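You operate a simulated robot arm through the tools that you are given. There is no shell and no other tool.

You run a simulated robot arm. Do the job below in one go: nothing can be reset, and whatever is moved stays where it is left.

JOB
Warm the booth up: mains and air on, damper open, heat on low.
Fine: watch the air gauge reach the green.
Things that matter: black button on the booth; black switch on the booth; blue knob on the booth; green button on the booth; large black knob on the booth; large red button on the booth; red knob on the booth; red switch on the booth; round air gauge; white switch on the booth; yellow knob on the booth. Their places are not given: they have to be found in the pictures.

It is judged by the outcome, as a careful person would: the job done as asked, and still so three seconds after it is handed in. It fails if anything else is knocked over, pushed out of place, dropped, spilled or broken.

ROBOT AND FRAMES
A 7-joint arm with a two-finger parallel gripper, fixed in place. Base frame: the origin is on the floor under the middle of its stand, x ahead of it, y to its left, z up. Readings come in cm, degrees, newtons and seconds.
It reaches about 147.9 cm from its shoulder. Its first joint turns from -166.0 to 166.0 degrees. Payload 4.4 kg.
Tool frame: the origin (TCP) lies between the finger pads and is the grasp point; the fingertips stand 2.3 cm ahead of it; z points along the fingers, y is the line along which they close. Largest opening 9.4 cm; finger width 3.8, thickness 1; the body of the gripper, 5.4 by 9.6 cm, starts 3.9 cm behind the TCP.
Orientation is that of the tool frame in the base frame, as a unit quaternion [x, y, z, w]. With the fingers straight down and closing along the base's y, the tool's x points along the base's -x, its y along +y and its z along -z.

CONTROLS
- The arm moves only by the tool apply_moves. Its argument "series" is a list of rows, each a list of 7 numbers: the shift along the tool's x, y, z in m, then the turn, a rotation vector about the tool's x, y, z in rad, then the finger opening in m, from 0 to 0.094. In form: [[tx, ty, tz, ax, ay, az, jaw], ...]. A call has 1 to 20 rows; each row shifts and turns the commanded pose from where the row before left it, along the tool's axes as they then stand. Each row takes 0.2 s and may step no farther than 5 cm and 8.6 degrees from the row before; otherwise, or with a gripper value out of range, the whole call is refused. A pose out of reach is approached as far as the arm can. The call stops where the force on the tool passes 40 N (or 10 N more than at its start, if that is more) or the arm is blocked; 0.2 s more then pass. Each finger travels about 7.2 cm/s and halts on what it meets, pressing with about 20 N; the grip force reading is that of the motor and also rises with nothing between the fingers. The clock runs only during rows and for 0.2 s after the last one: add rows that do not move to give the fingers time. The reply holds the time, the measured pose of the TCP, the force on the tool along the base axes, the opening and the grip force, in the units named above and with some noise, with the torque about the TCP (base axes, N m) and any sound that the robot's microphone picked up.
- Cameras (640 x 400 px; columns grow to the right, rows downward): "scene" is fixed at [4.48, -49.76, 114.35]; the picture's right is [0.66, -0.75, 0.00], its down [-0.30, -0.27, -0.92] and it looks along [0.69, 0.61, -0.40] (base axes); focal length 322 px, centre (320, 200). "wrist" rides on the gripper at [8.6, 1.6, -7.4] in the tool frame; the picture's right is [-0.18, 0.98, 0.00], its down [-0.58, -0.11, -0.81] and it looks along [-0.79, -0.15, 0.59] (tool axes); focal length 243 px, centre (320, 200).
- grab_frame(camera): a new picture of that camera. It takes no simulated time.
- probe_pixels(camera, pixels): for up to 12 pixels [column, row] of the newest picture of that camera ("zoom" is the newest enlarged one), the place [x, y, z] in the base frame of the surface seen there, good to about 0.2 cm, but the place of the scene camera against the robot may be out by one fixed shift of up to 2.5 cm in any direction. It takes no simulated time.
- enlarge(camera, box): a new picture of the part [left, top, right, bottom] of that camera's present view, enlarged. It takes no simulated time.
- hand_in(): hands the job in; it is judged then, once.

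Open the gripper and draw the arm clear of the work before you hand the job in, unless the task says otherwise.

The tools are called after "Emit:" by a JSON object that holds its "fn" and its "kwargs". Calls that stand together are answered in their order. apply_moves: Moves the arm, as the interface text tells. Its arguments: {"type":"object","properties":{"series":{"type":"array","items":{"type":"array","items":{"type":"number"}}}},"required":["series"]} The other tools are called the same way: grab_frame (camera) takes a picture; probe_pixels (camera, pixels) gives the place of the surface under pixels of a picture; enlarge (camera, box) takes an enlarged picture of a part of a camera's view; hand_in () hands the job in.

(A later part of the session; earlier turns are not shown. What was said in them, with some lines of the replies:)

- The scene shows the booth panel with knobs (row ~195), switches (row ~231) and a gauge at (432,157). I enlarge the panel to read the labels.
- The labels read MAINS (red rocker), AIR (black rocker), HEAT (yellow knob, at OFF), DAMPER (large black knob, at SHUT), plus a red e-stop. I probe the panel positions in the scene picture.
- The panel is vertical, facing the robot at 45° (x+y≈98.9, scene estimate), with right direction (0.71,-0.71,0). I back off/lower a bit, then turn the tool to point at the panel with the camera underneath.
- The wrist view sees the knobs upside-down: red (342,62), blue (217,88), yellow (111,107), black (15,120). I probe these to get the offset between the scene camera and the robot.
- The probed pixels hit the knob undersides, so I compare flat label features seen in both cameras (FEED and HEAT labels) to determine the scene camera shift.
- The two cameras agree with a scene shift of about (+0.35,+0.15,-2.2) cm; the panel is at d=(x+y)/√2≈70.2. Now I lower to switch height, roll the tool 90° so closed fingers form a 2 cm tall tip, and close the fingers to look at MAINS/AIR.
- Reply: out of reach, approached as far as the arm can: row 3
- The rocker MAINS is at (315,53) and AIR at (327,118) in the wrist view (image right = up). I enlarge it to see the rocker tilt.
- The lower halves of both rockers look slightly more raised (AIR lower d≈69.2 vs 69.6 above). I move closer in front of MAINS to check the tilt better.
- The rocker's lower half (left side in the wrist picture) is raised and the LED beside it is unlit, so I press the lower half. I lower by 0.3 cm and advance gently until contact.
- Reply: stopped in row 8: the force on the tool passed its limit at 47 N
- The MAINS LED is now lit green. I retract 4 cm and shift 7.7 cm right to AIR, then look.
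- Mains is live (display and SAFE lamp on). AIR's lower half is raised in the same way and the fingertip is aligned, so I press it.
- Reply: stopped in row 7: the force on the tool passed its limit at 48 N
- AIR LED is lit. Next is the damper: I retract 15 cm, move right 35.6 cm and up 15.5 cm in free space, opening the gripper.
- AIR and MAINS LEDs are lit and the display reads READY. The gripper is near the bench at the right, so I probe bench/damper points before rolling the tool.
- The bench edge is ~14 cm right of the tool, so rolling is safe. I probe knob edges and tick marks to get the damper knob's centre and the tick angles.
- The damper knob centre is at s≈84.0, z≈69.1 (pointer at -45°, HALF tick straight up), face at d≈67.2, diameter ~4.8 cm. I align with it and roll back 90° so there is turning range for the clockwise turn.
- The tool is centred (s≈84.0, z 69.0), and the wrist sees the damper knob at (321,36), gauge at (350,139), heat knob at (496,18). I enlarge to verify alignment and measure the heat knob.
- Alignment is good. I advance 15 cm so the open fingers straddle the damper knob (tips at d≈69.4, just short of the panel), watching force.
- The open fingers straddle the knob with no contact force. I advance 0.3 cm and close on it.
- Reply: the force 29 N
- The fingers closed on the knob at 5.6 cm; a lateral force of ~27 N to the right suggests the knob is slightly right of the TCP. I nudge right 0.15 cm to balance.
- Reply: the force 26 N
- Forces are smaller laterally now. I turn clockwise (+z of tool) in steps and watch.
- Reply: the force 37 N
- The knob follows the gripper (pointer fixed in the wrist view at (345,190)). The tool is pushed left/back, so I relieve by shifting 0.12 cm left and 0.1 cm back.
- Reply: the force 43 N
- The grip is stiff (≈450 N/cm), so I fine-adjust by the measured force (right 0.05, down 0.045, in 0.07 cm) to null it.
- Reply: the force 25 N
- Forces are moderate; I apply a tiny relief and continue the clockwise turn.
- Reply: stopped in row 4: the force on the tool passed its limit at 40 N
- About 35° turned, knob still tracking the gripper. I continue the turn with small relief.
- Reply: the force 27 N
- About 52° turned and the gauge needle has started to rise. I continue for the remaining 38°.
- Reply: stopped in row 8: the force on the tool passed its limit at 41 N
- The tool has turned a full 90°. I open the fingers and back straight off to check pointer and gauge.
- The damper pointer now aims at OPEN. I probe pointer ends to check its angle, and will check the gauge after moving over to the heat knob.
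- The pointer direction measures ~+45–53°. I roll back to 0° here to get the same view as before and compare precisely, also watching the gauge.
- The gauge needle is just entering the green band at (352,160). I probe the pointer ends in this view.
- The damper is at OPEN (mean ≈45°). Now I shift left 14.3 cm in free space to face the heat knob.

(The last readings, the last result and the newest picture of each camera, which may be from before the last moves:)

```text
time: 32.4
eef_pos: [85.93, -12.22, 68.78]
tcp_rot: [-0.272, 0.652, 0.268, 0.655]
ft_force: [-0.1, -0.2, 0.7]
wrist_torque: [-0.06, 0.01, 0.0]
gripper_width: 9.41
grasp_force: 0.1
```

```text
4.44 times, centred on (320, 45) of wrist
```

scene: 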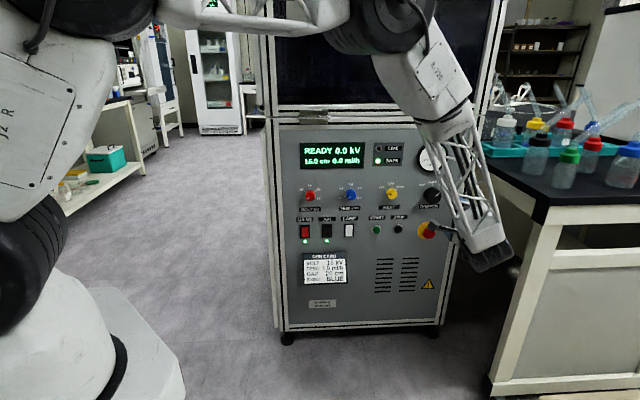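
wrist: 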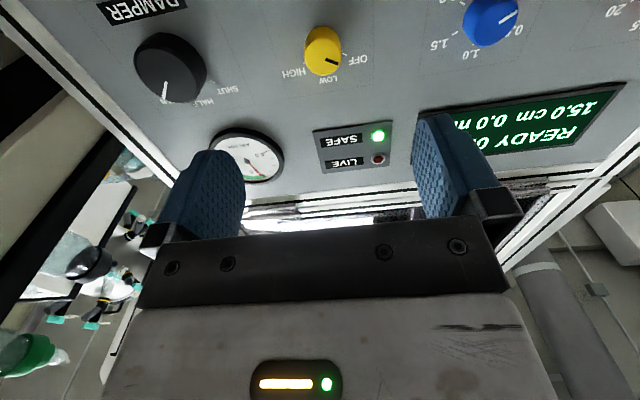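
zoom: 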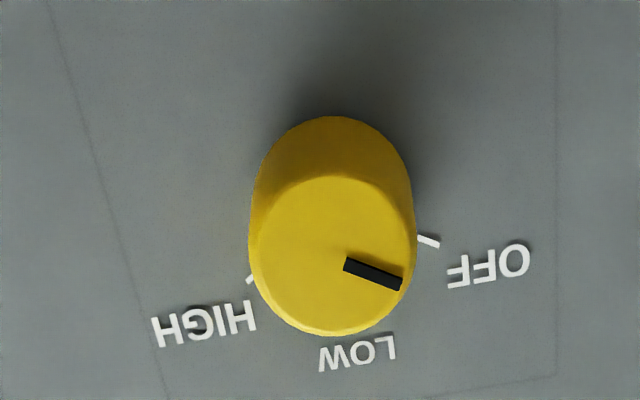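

The heat knob is at (323,52); the pointer aims at OFF. I probe pointer, ticks and knob edges to get the centre and angles.

Emit:
{"fn": "probe_pixels", "kwargs": {"camera": "wrist", "pixels": [[326.5, 60], [337.5, 63.7], [344.75, 54.2], [304.0, 62.8], [306, 57], [340, 54], [324.5, 73.5], [321.5, 41.5], [322.5, 57]]}}

Emit:
{"fn": "enlarge", "kwargs": {"camera": "wrist", "box": [205, 120, 295, 190]}}

Emit:
{"fn": "enlarge", "kwargs": {"camera": "scene", "box": [340, 130, 460, 250]}}

```text
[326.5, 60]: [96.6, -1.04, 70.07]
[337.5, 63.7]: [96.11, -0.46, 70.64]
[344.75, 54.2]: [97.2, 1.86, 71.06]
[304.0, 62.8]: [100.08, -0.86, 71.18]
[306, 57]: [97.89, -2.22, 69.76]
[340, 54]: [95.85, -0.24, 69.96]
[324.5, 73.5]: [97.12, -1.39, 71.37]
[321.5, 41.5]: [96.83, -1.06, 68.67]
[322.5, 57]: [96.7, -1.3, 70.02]
```

```text
5.71 times, centred on (250, 155) of wrist
```

zoom: 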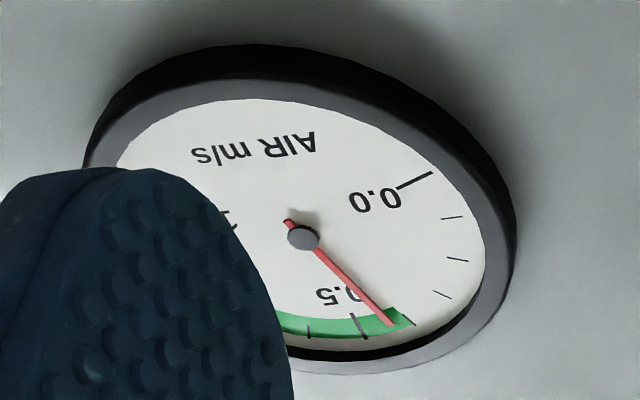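

```text
3.33 times, centred on (400, 190) of scene
```

zoom: 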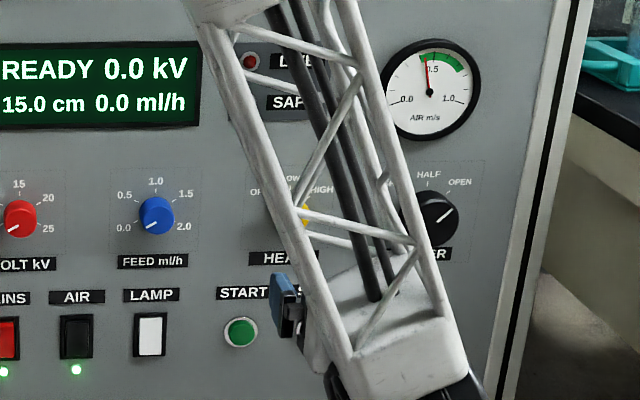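

The gauge is now in the green. Heat knob centre is s≈69.4, z≈70.0 with ticks at -60/0/+60°, so LOW needs a +60° turn. I raise 1.2 cm and advance 15 cm to straddle the knob.

Emit:
{"fn": "apply_moves", "kwargs": {"series": [[-0.0122, 0, 0, 0, 0, 0, 0.094], [0, 0, 0.045, 0, 0, 0, 0.094], [0, 0, 0.045, 0, 0, 0, 0.094], [0, 0, 0.035, 0, 0, 0, 0.094], [0, 0, 0.015, 0, 0, 0, 0.08], [0, 0, 0.009, 0, 0, 0, 0.07], [0, 0, 0, 0, 0, 0, 0.06]]}}

Emit:
{"fn": "grab_frame", "kwargs": {"camera": "wrist"}}

```text
time: 34.0
eef_pos: [96.7, -1.92, 69.82]
tcp_rot: [-0.272, 0.652, 0.268, 0.655]
ft_force: [-0.6, 0.3, 0.5]
wrist_torque: [-0.01, 0.03, 0.02]
gripper_width: 5.96
grasp_force: 0.1
```

```text
taken
```

wrist: 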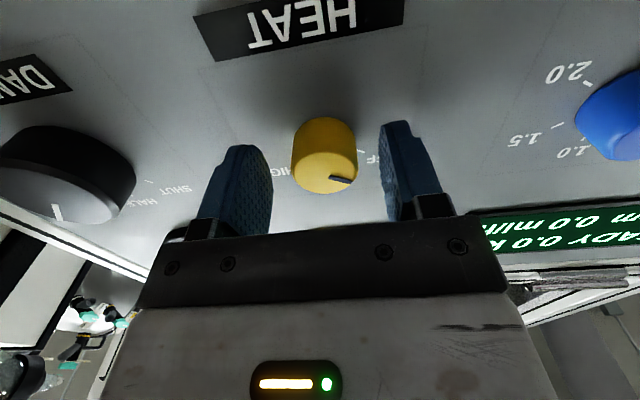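

The knob is nearly centred but the TCP is ~0.25 cm right of it, so I nudge left and close the fingers on it.

Emit:
{"fn": "apply_moves", "kwargs": {"series": [[0, 0.0025, 0, 0, 0, 0, 0.055], [0, 0, 0, 0, 0, 0, 0.045], [0, 0, 0, 0, 0, 0, 0.035], [0, 0, 0, 0, 0, 0, 0.025], [0, 0, 0, 0, 0, 0, 0.02], [0, 0, 0, 0, 0, 0, 0.02]]}}

Emit:
{"fn": "grab_frame", "kwargs": {"camera": "wrist"}}

```text
time: 35.4
eef_pos: [96.57, -1.67, 69.98]
tcp_rot: [-0.272, 0.652, 0.268, 0.655]
ft_force: [7.2, -1.3, -2.9]
wrist_torque: [-0.12, 0.12, 0.07]
gripper_width: 3.35
grasp_force: 45.4
```

```text
taken
```

wrist: 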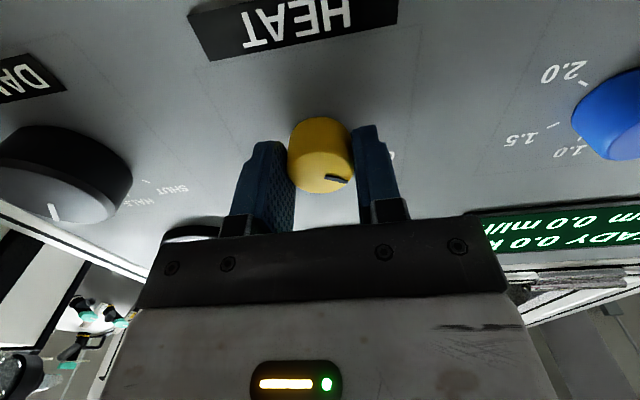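

Gripped at 3.35 cm with little side force; pointer at (338,179) in view. I turn clockwise 0.5 rad first.

Emit:
{"fn": "apply_moves", "kwargs": {"series": [[0, 0, 0, 0, 0, 0.1, 0.02], [0, 0, 0, 0, 0, 0.1, 0.02], [0, 0, 0, 0, 0, 0.1, 0.02], [0, 0, 0, 0, 0, 0.1, 0.02], [0, 0, 0, 0, 0, 0.1, 0.02], [0, 0, 0, 0, 0, 0, 0.02]]}}

Emit:
{"fn": "grab_frame", "kwargs": {"camera": "wrist"}}

```text
time: 36.8
eef_pos: [96.49, -1.74, 69.89]
tcp_rot: [-0.102, 0.7, 0.422, 0.567]
ft_force: [26.9, -15.9, -24.2]
wrist_torque: [-0.39, 0.41, -0.31]
gripper_width: 3.36
grasp_force: 45.2
```

```text
taken
```

wrist: 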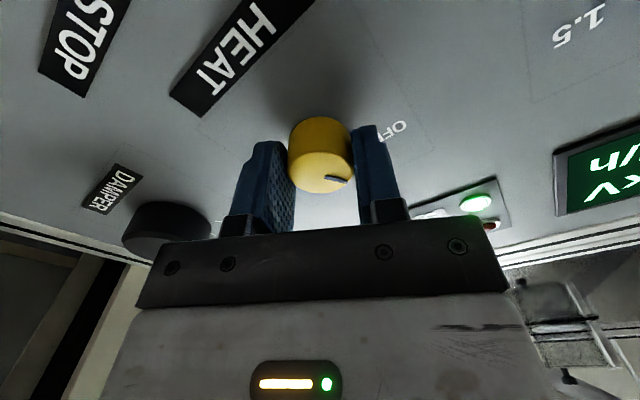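

The knob tracks the gripper. I relieve the side force (≈0.05 cm along -y of tool) and continue turning to +60° total.

Emit:
{"fn": "apply_moves", "kwargs": {"series": [[0, -0.0005, 0, 0, 0, 0, 0.02], [0, 0, 0, 0, 0, 0.09, 0.02], [0, 0, 0, 0, 0, 0.09, 0.02], [0, 0, 0, 0, 0, 0.09, 0.02], [0, 0, 0, 0, 0, 0, 0.02]]}}

```text
time: 38.0
eef_pos: [96.57, -1.77, 69.96]
tcp_rot: [-0.006, 0.707, 0.494, 0.506]
ft_force: [-8.0, -5.1, -9.4]
wrist_torque: [0.01, -0.01, 0.17]
gripper_width: 3.32
grasp_force: 45.2
```

Turned 44° so far. I do the remaining 16°.

Emit:
{"fn": "apply_moves", "kwargs": {"series": [[0, 0, 0, 0, 0, 0.092, 0.02], [0, 0, 0, 0, 0, 0.092, 0.02], [0, 0, 0, 0, 0, 0.093, 0.02], [0, 0, 0, 0, 0, 0, 0.02]]}}

Emit:
{"fn": "grab_frame", "kwargs": {"camera": "wrist"}}

```text
time: 39.0
eef_pos: [96.59, -1.85, 69.98]
tcp_rot: [0.092, 0.701, 0.559, 0.433]
ft_force: [-15.5, -5.0, -16.7]
wrist_torque: [-0.13, 0.19, 0.03]
gripper_width: 3.34
grasp_force: 45.1
```

```text
taken
```

wrist: 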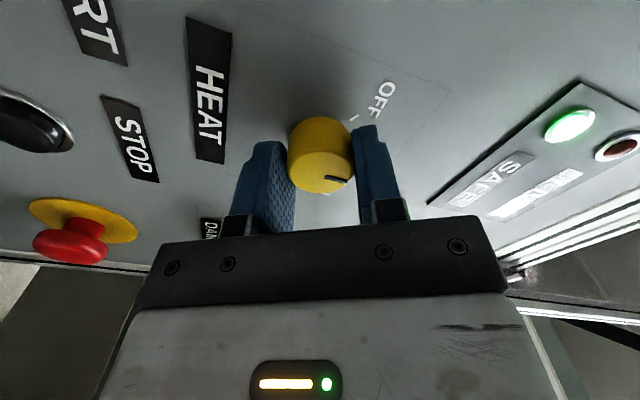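

Total turn is 60.1°. I open the fingers and back straight off, then check the pointer.

Emit:
{"fn": "apply_moves", "kwargs": {"series": [[0, 0, 0, 0, 0, 0, 0.04], [0, 0, 0, 0, 0, 0, 0.06], [0, 0, 0, 0, 0, 0, 0.08], [0, 0, -0.03, 0, 0, 0, 0.08], [0, 0, -0.04, 0, 0, 0, 0.08], [0, 0, -0.04, 0, 0, 0, 0.08], [0, 0, -0.04, 0, 0, 0, 0.08], [0, 0, 0, 0, 0, 0, 0.08]]}}

Emit:
{"fn": "grab_frame", "kwargs": {"camera": "wrist"}}

Emit:
{"fn": "enlarge", "kwargs": {"camera": "wrist", "box": [240, 0, 400, 100]}}

Emit:
{"fn": "grab_frame", "kwargs": {"camera": "scene"}}

```text
time: 40.8
eef_pos: [85.9, -12.23, 70.02]
tcp_rot: [0.09, 0.701, 0.559, 0.433]
ft_force: [0.5, 0.6, 0.1]
wrist_torque: [0.02, 0.01, 0.01]
gripper_width: 8.01
grasp_force: 0.0
```

```text
taken
```

wrist: 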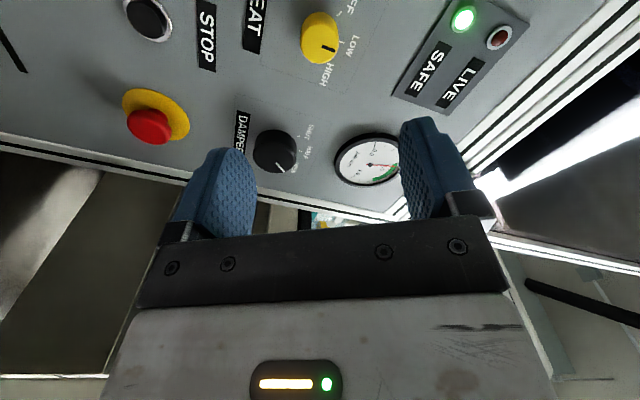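

```text
4.00 times, centred on (320, 50) of wrist
```

zoom: 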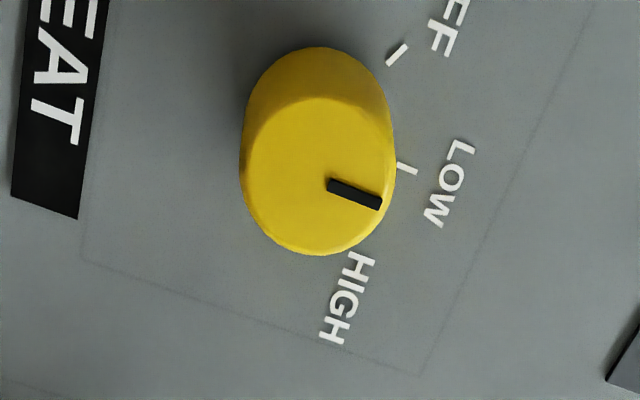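

```text
taken
```

scene: 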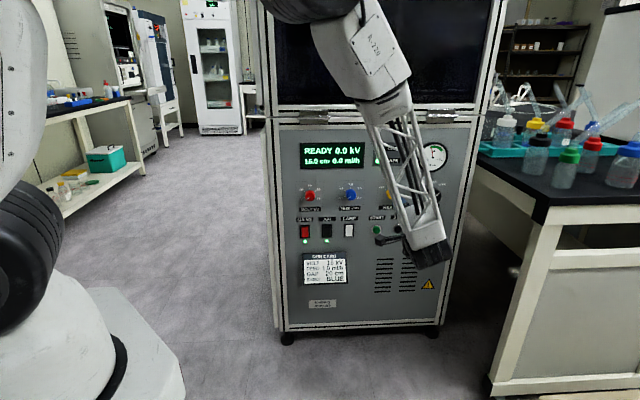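

The heat pointer is parallel to the LOW tick. I now draw the arm back and left to get an unobstructed scene view for the final check.

Emit:
{"fn": "apply_moves", "kwargs": {"series": [[0, 0, -0.04, 0, 0, 0, 0.08], [0.039, 0.0225, -0.005, 0, 0, 0, 0.08], [0.039, 0.0225, -0.005, 0, 0, 0, 0.08], [0.039, 0.0225, -0.005, 0, 0, 0, 0.08], [0.039, 0.0225, 0, 0, 0, 0, 0.08], [0.039, 0.0225, 0, 0, 0, 0, 0.08], [0.039, 0.0225, 0, 0, 0, 0, 0.08], [0.039, 0.0225, 0, 0, 0, 0, 0.08], [0, 0, 0, 0, 0, 0, 0.094]]}}

Emit:
{"fn": "grab_frame", "kwargs": {"camera": "scene"}}

Emit:
{"fn": "enlarge", "kwargs": {"camera": "scene", "box": [280, 130, 470, 250]}}

```text
time: 42.8
eef_pos: [59.7, 6.07, 69.79]
tcp_rot: [0.09, 0.701, 0.56, 0.433]
ft_force: [0.3, -0.7, -0.2]
wrist_torque: [0.02, 0.01, 0.03]
gripper_width: 9.41
grasp_force: 0.1
```

```text
taken
```

scene: 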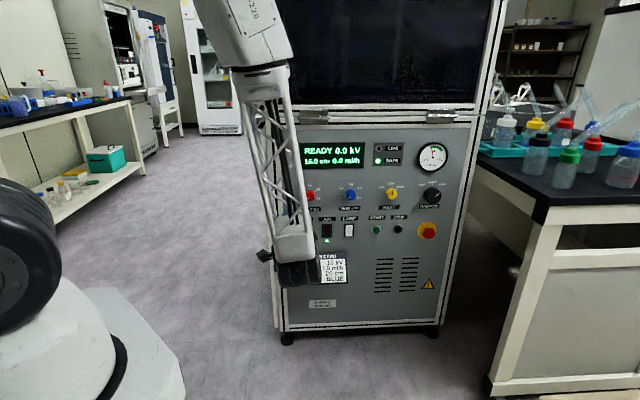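

```text
3.33 times, centred on (375, 190) of scene
```

zoom: 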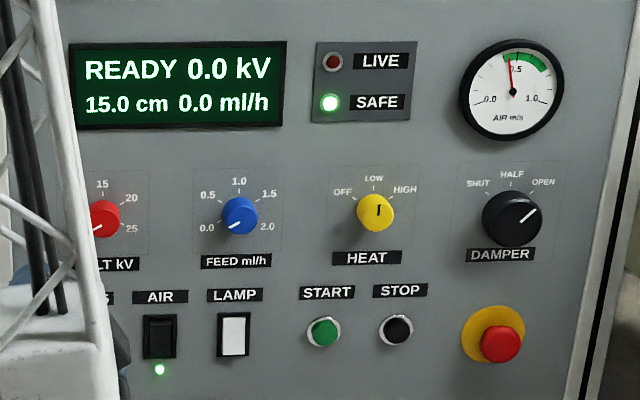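

Heat points to LOW, damper to OPEN, AIR LED lit. I zoom on the gauge, let a few seconds pass, and look again to see where the needle settles.

Emit:
{"fn": "enlarge", "kwargs": {"camera": "scene", "box": [410, 137, 455, 177]}}

Emit:
{"fn": "apply_moves", "kwargs": {"series": [[0, 0, -0.03, 0, 0, 0, 0.094], [0, 0, -0.03, 0, 0, 0, 0.094], [0, 0, 0, 0, 0, 0, 0.094], [0, 0, 0, 0, 0, 0, 0.094], [0, 0, 0, 0, 0, 0, 0.094], [0, 0, 0, 0, 0, 0, 0.094], [0, 0, 0, 0, 0, 0, 0.094], [0, 0, 0, 0, 0, 0, 0.094], [0, 0, 0, 0, 0, 0, 0.094], [0, 0, 0, 0, 0, 0, 0.094], [0, 0, 0, 0, 0, 0, 0.094], [0, 0, 0, 0, 0, 0, 0.094], [0, 0, 0, 0, 0, 0, 0.094], [0, 0, 0, 0, 0, 0, 0.094], [0, 0, 0, 0, 0, 0, 0.094], [0, 0, 0, 0, 0, 0, 0.094], [0, 0, 0, 0, 0, 0, 0.094], [0, 0, 0, 0, 0, 0, 0.094], [0, 0, 0, 0, 0, 0, 0.094], [0, 0, 0, 0, 0, 0, 0.094]]}}

Emit:
{"fn": "enlarge", "kwargs": {"camera": "scene", "box": [410, 137, 455, 177]}}

Emit:
{"fn": "enlarge", "kwargs": {"camera": "scene", "box": [280, 130, 470, 250]}}

```text
10.00 times, centred on (432, 157) of scene
```

zoom: 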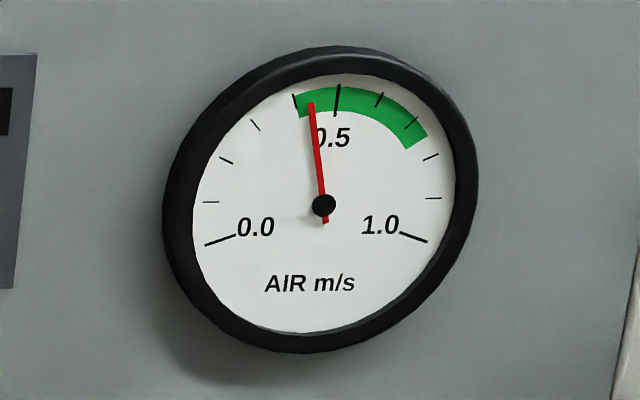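

```text
time: 47.0
eef_pos: [55.41, 1.93, 69.72]
tcp_rot: [0.091, 0.701, 0.56, 0.433]
ft_force: [0.5, 0.2, -0.6]
wrist_torque: [-0.02, -0.04, 0.03]
gripper_width: 9.39
grasp_force: 0.0
```

```text
10.00 times, centred on (432, 157) of scene
```

zoom: 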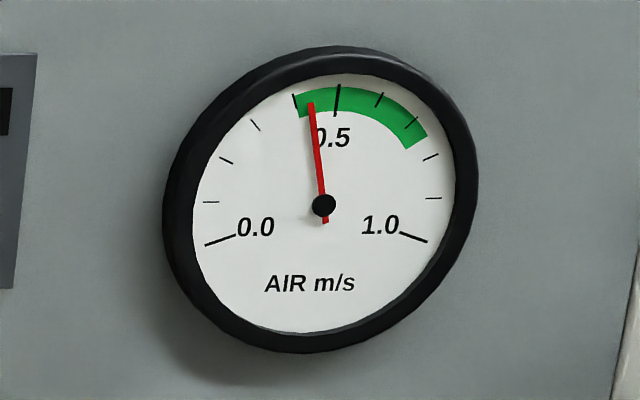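

```text
3.33 times, centred on (375, 190) of scene
```

zoom: 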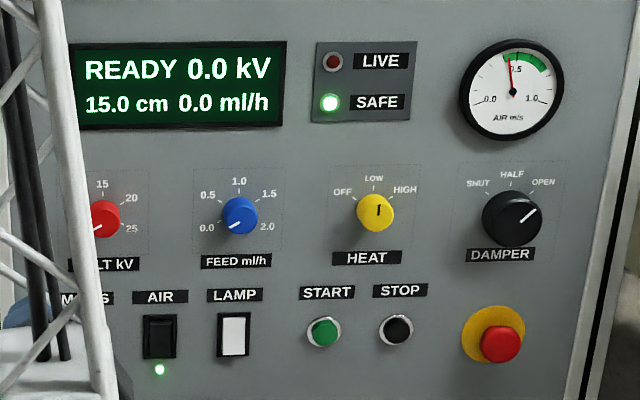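

The gauge needle sits steady in the green (~0.45 m/s). MAINS and AIR are on, the damper is at OPEN, heat is at LOW, the other controls are unchanged, and the arm is clear with the gripper open. I hand the job in.

Emit:
{"fn": "hand_in", "kwargs": {}}

```text
The job is handed in.
```

The booth is warming up as asked, and I've handed the job in:

- **Mains and air:** both switches are on, with their green LEDs lit. The display reads READY and the SAFE lamp is lit.
- **Damper:** turned from SHUT to OPEN.
- **Heat:** turned from OFF to LOW, after the air gauge had reached the green.
- **Air gauge:** it settled at about 0.45 m/s, just inside the lower end of the green band. It had not moved when I checked again about four seconds later.

I touched no other controls. The arm is clear of the booth with the gripper open.
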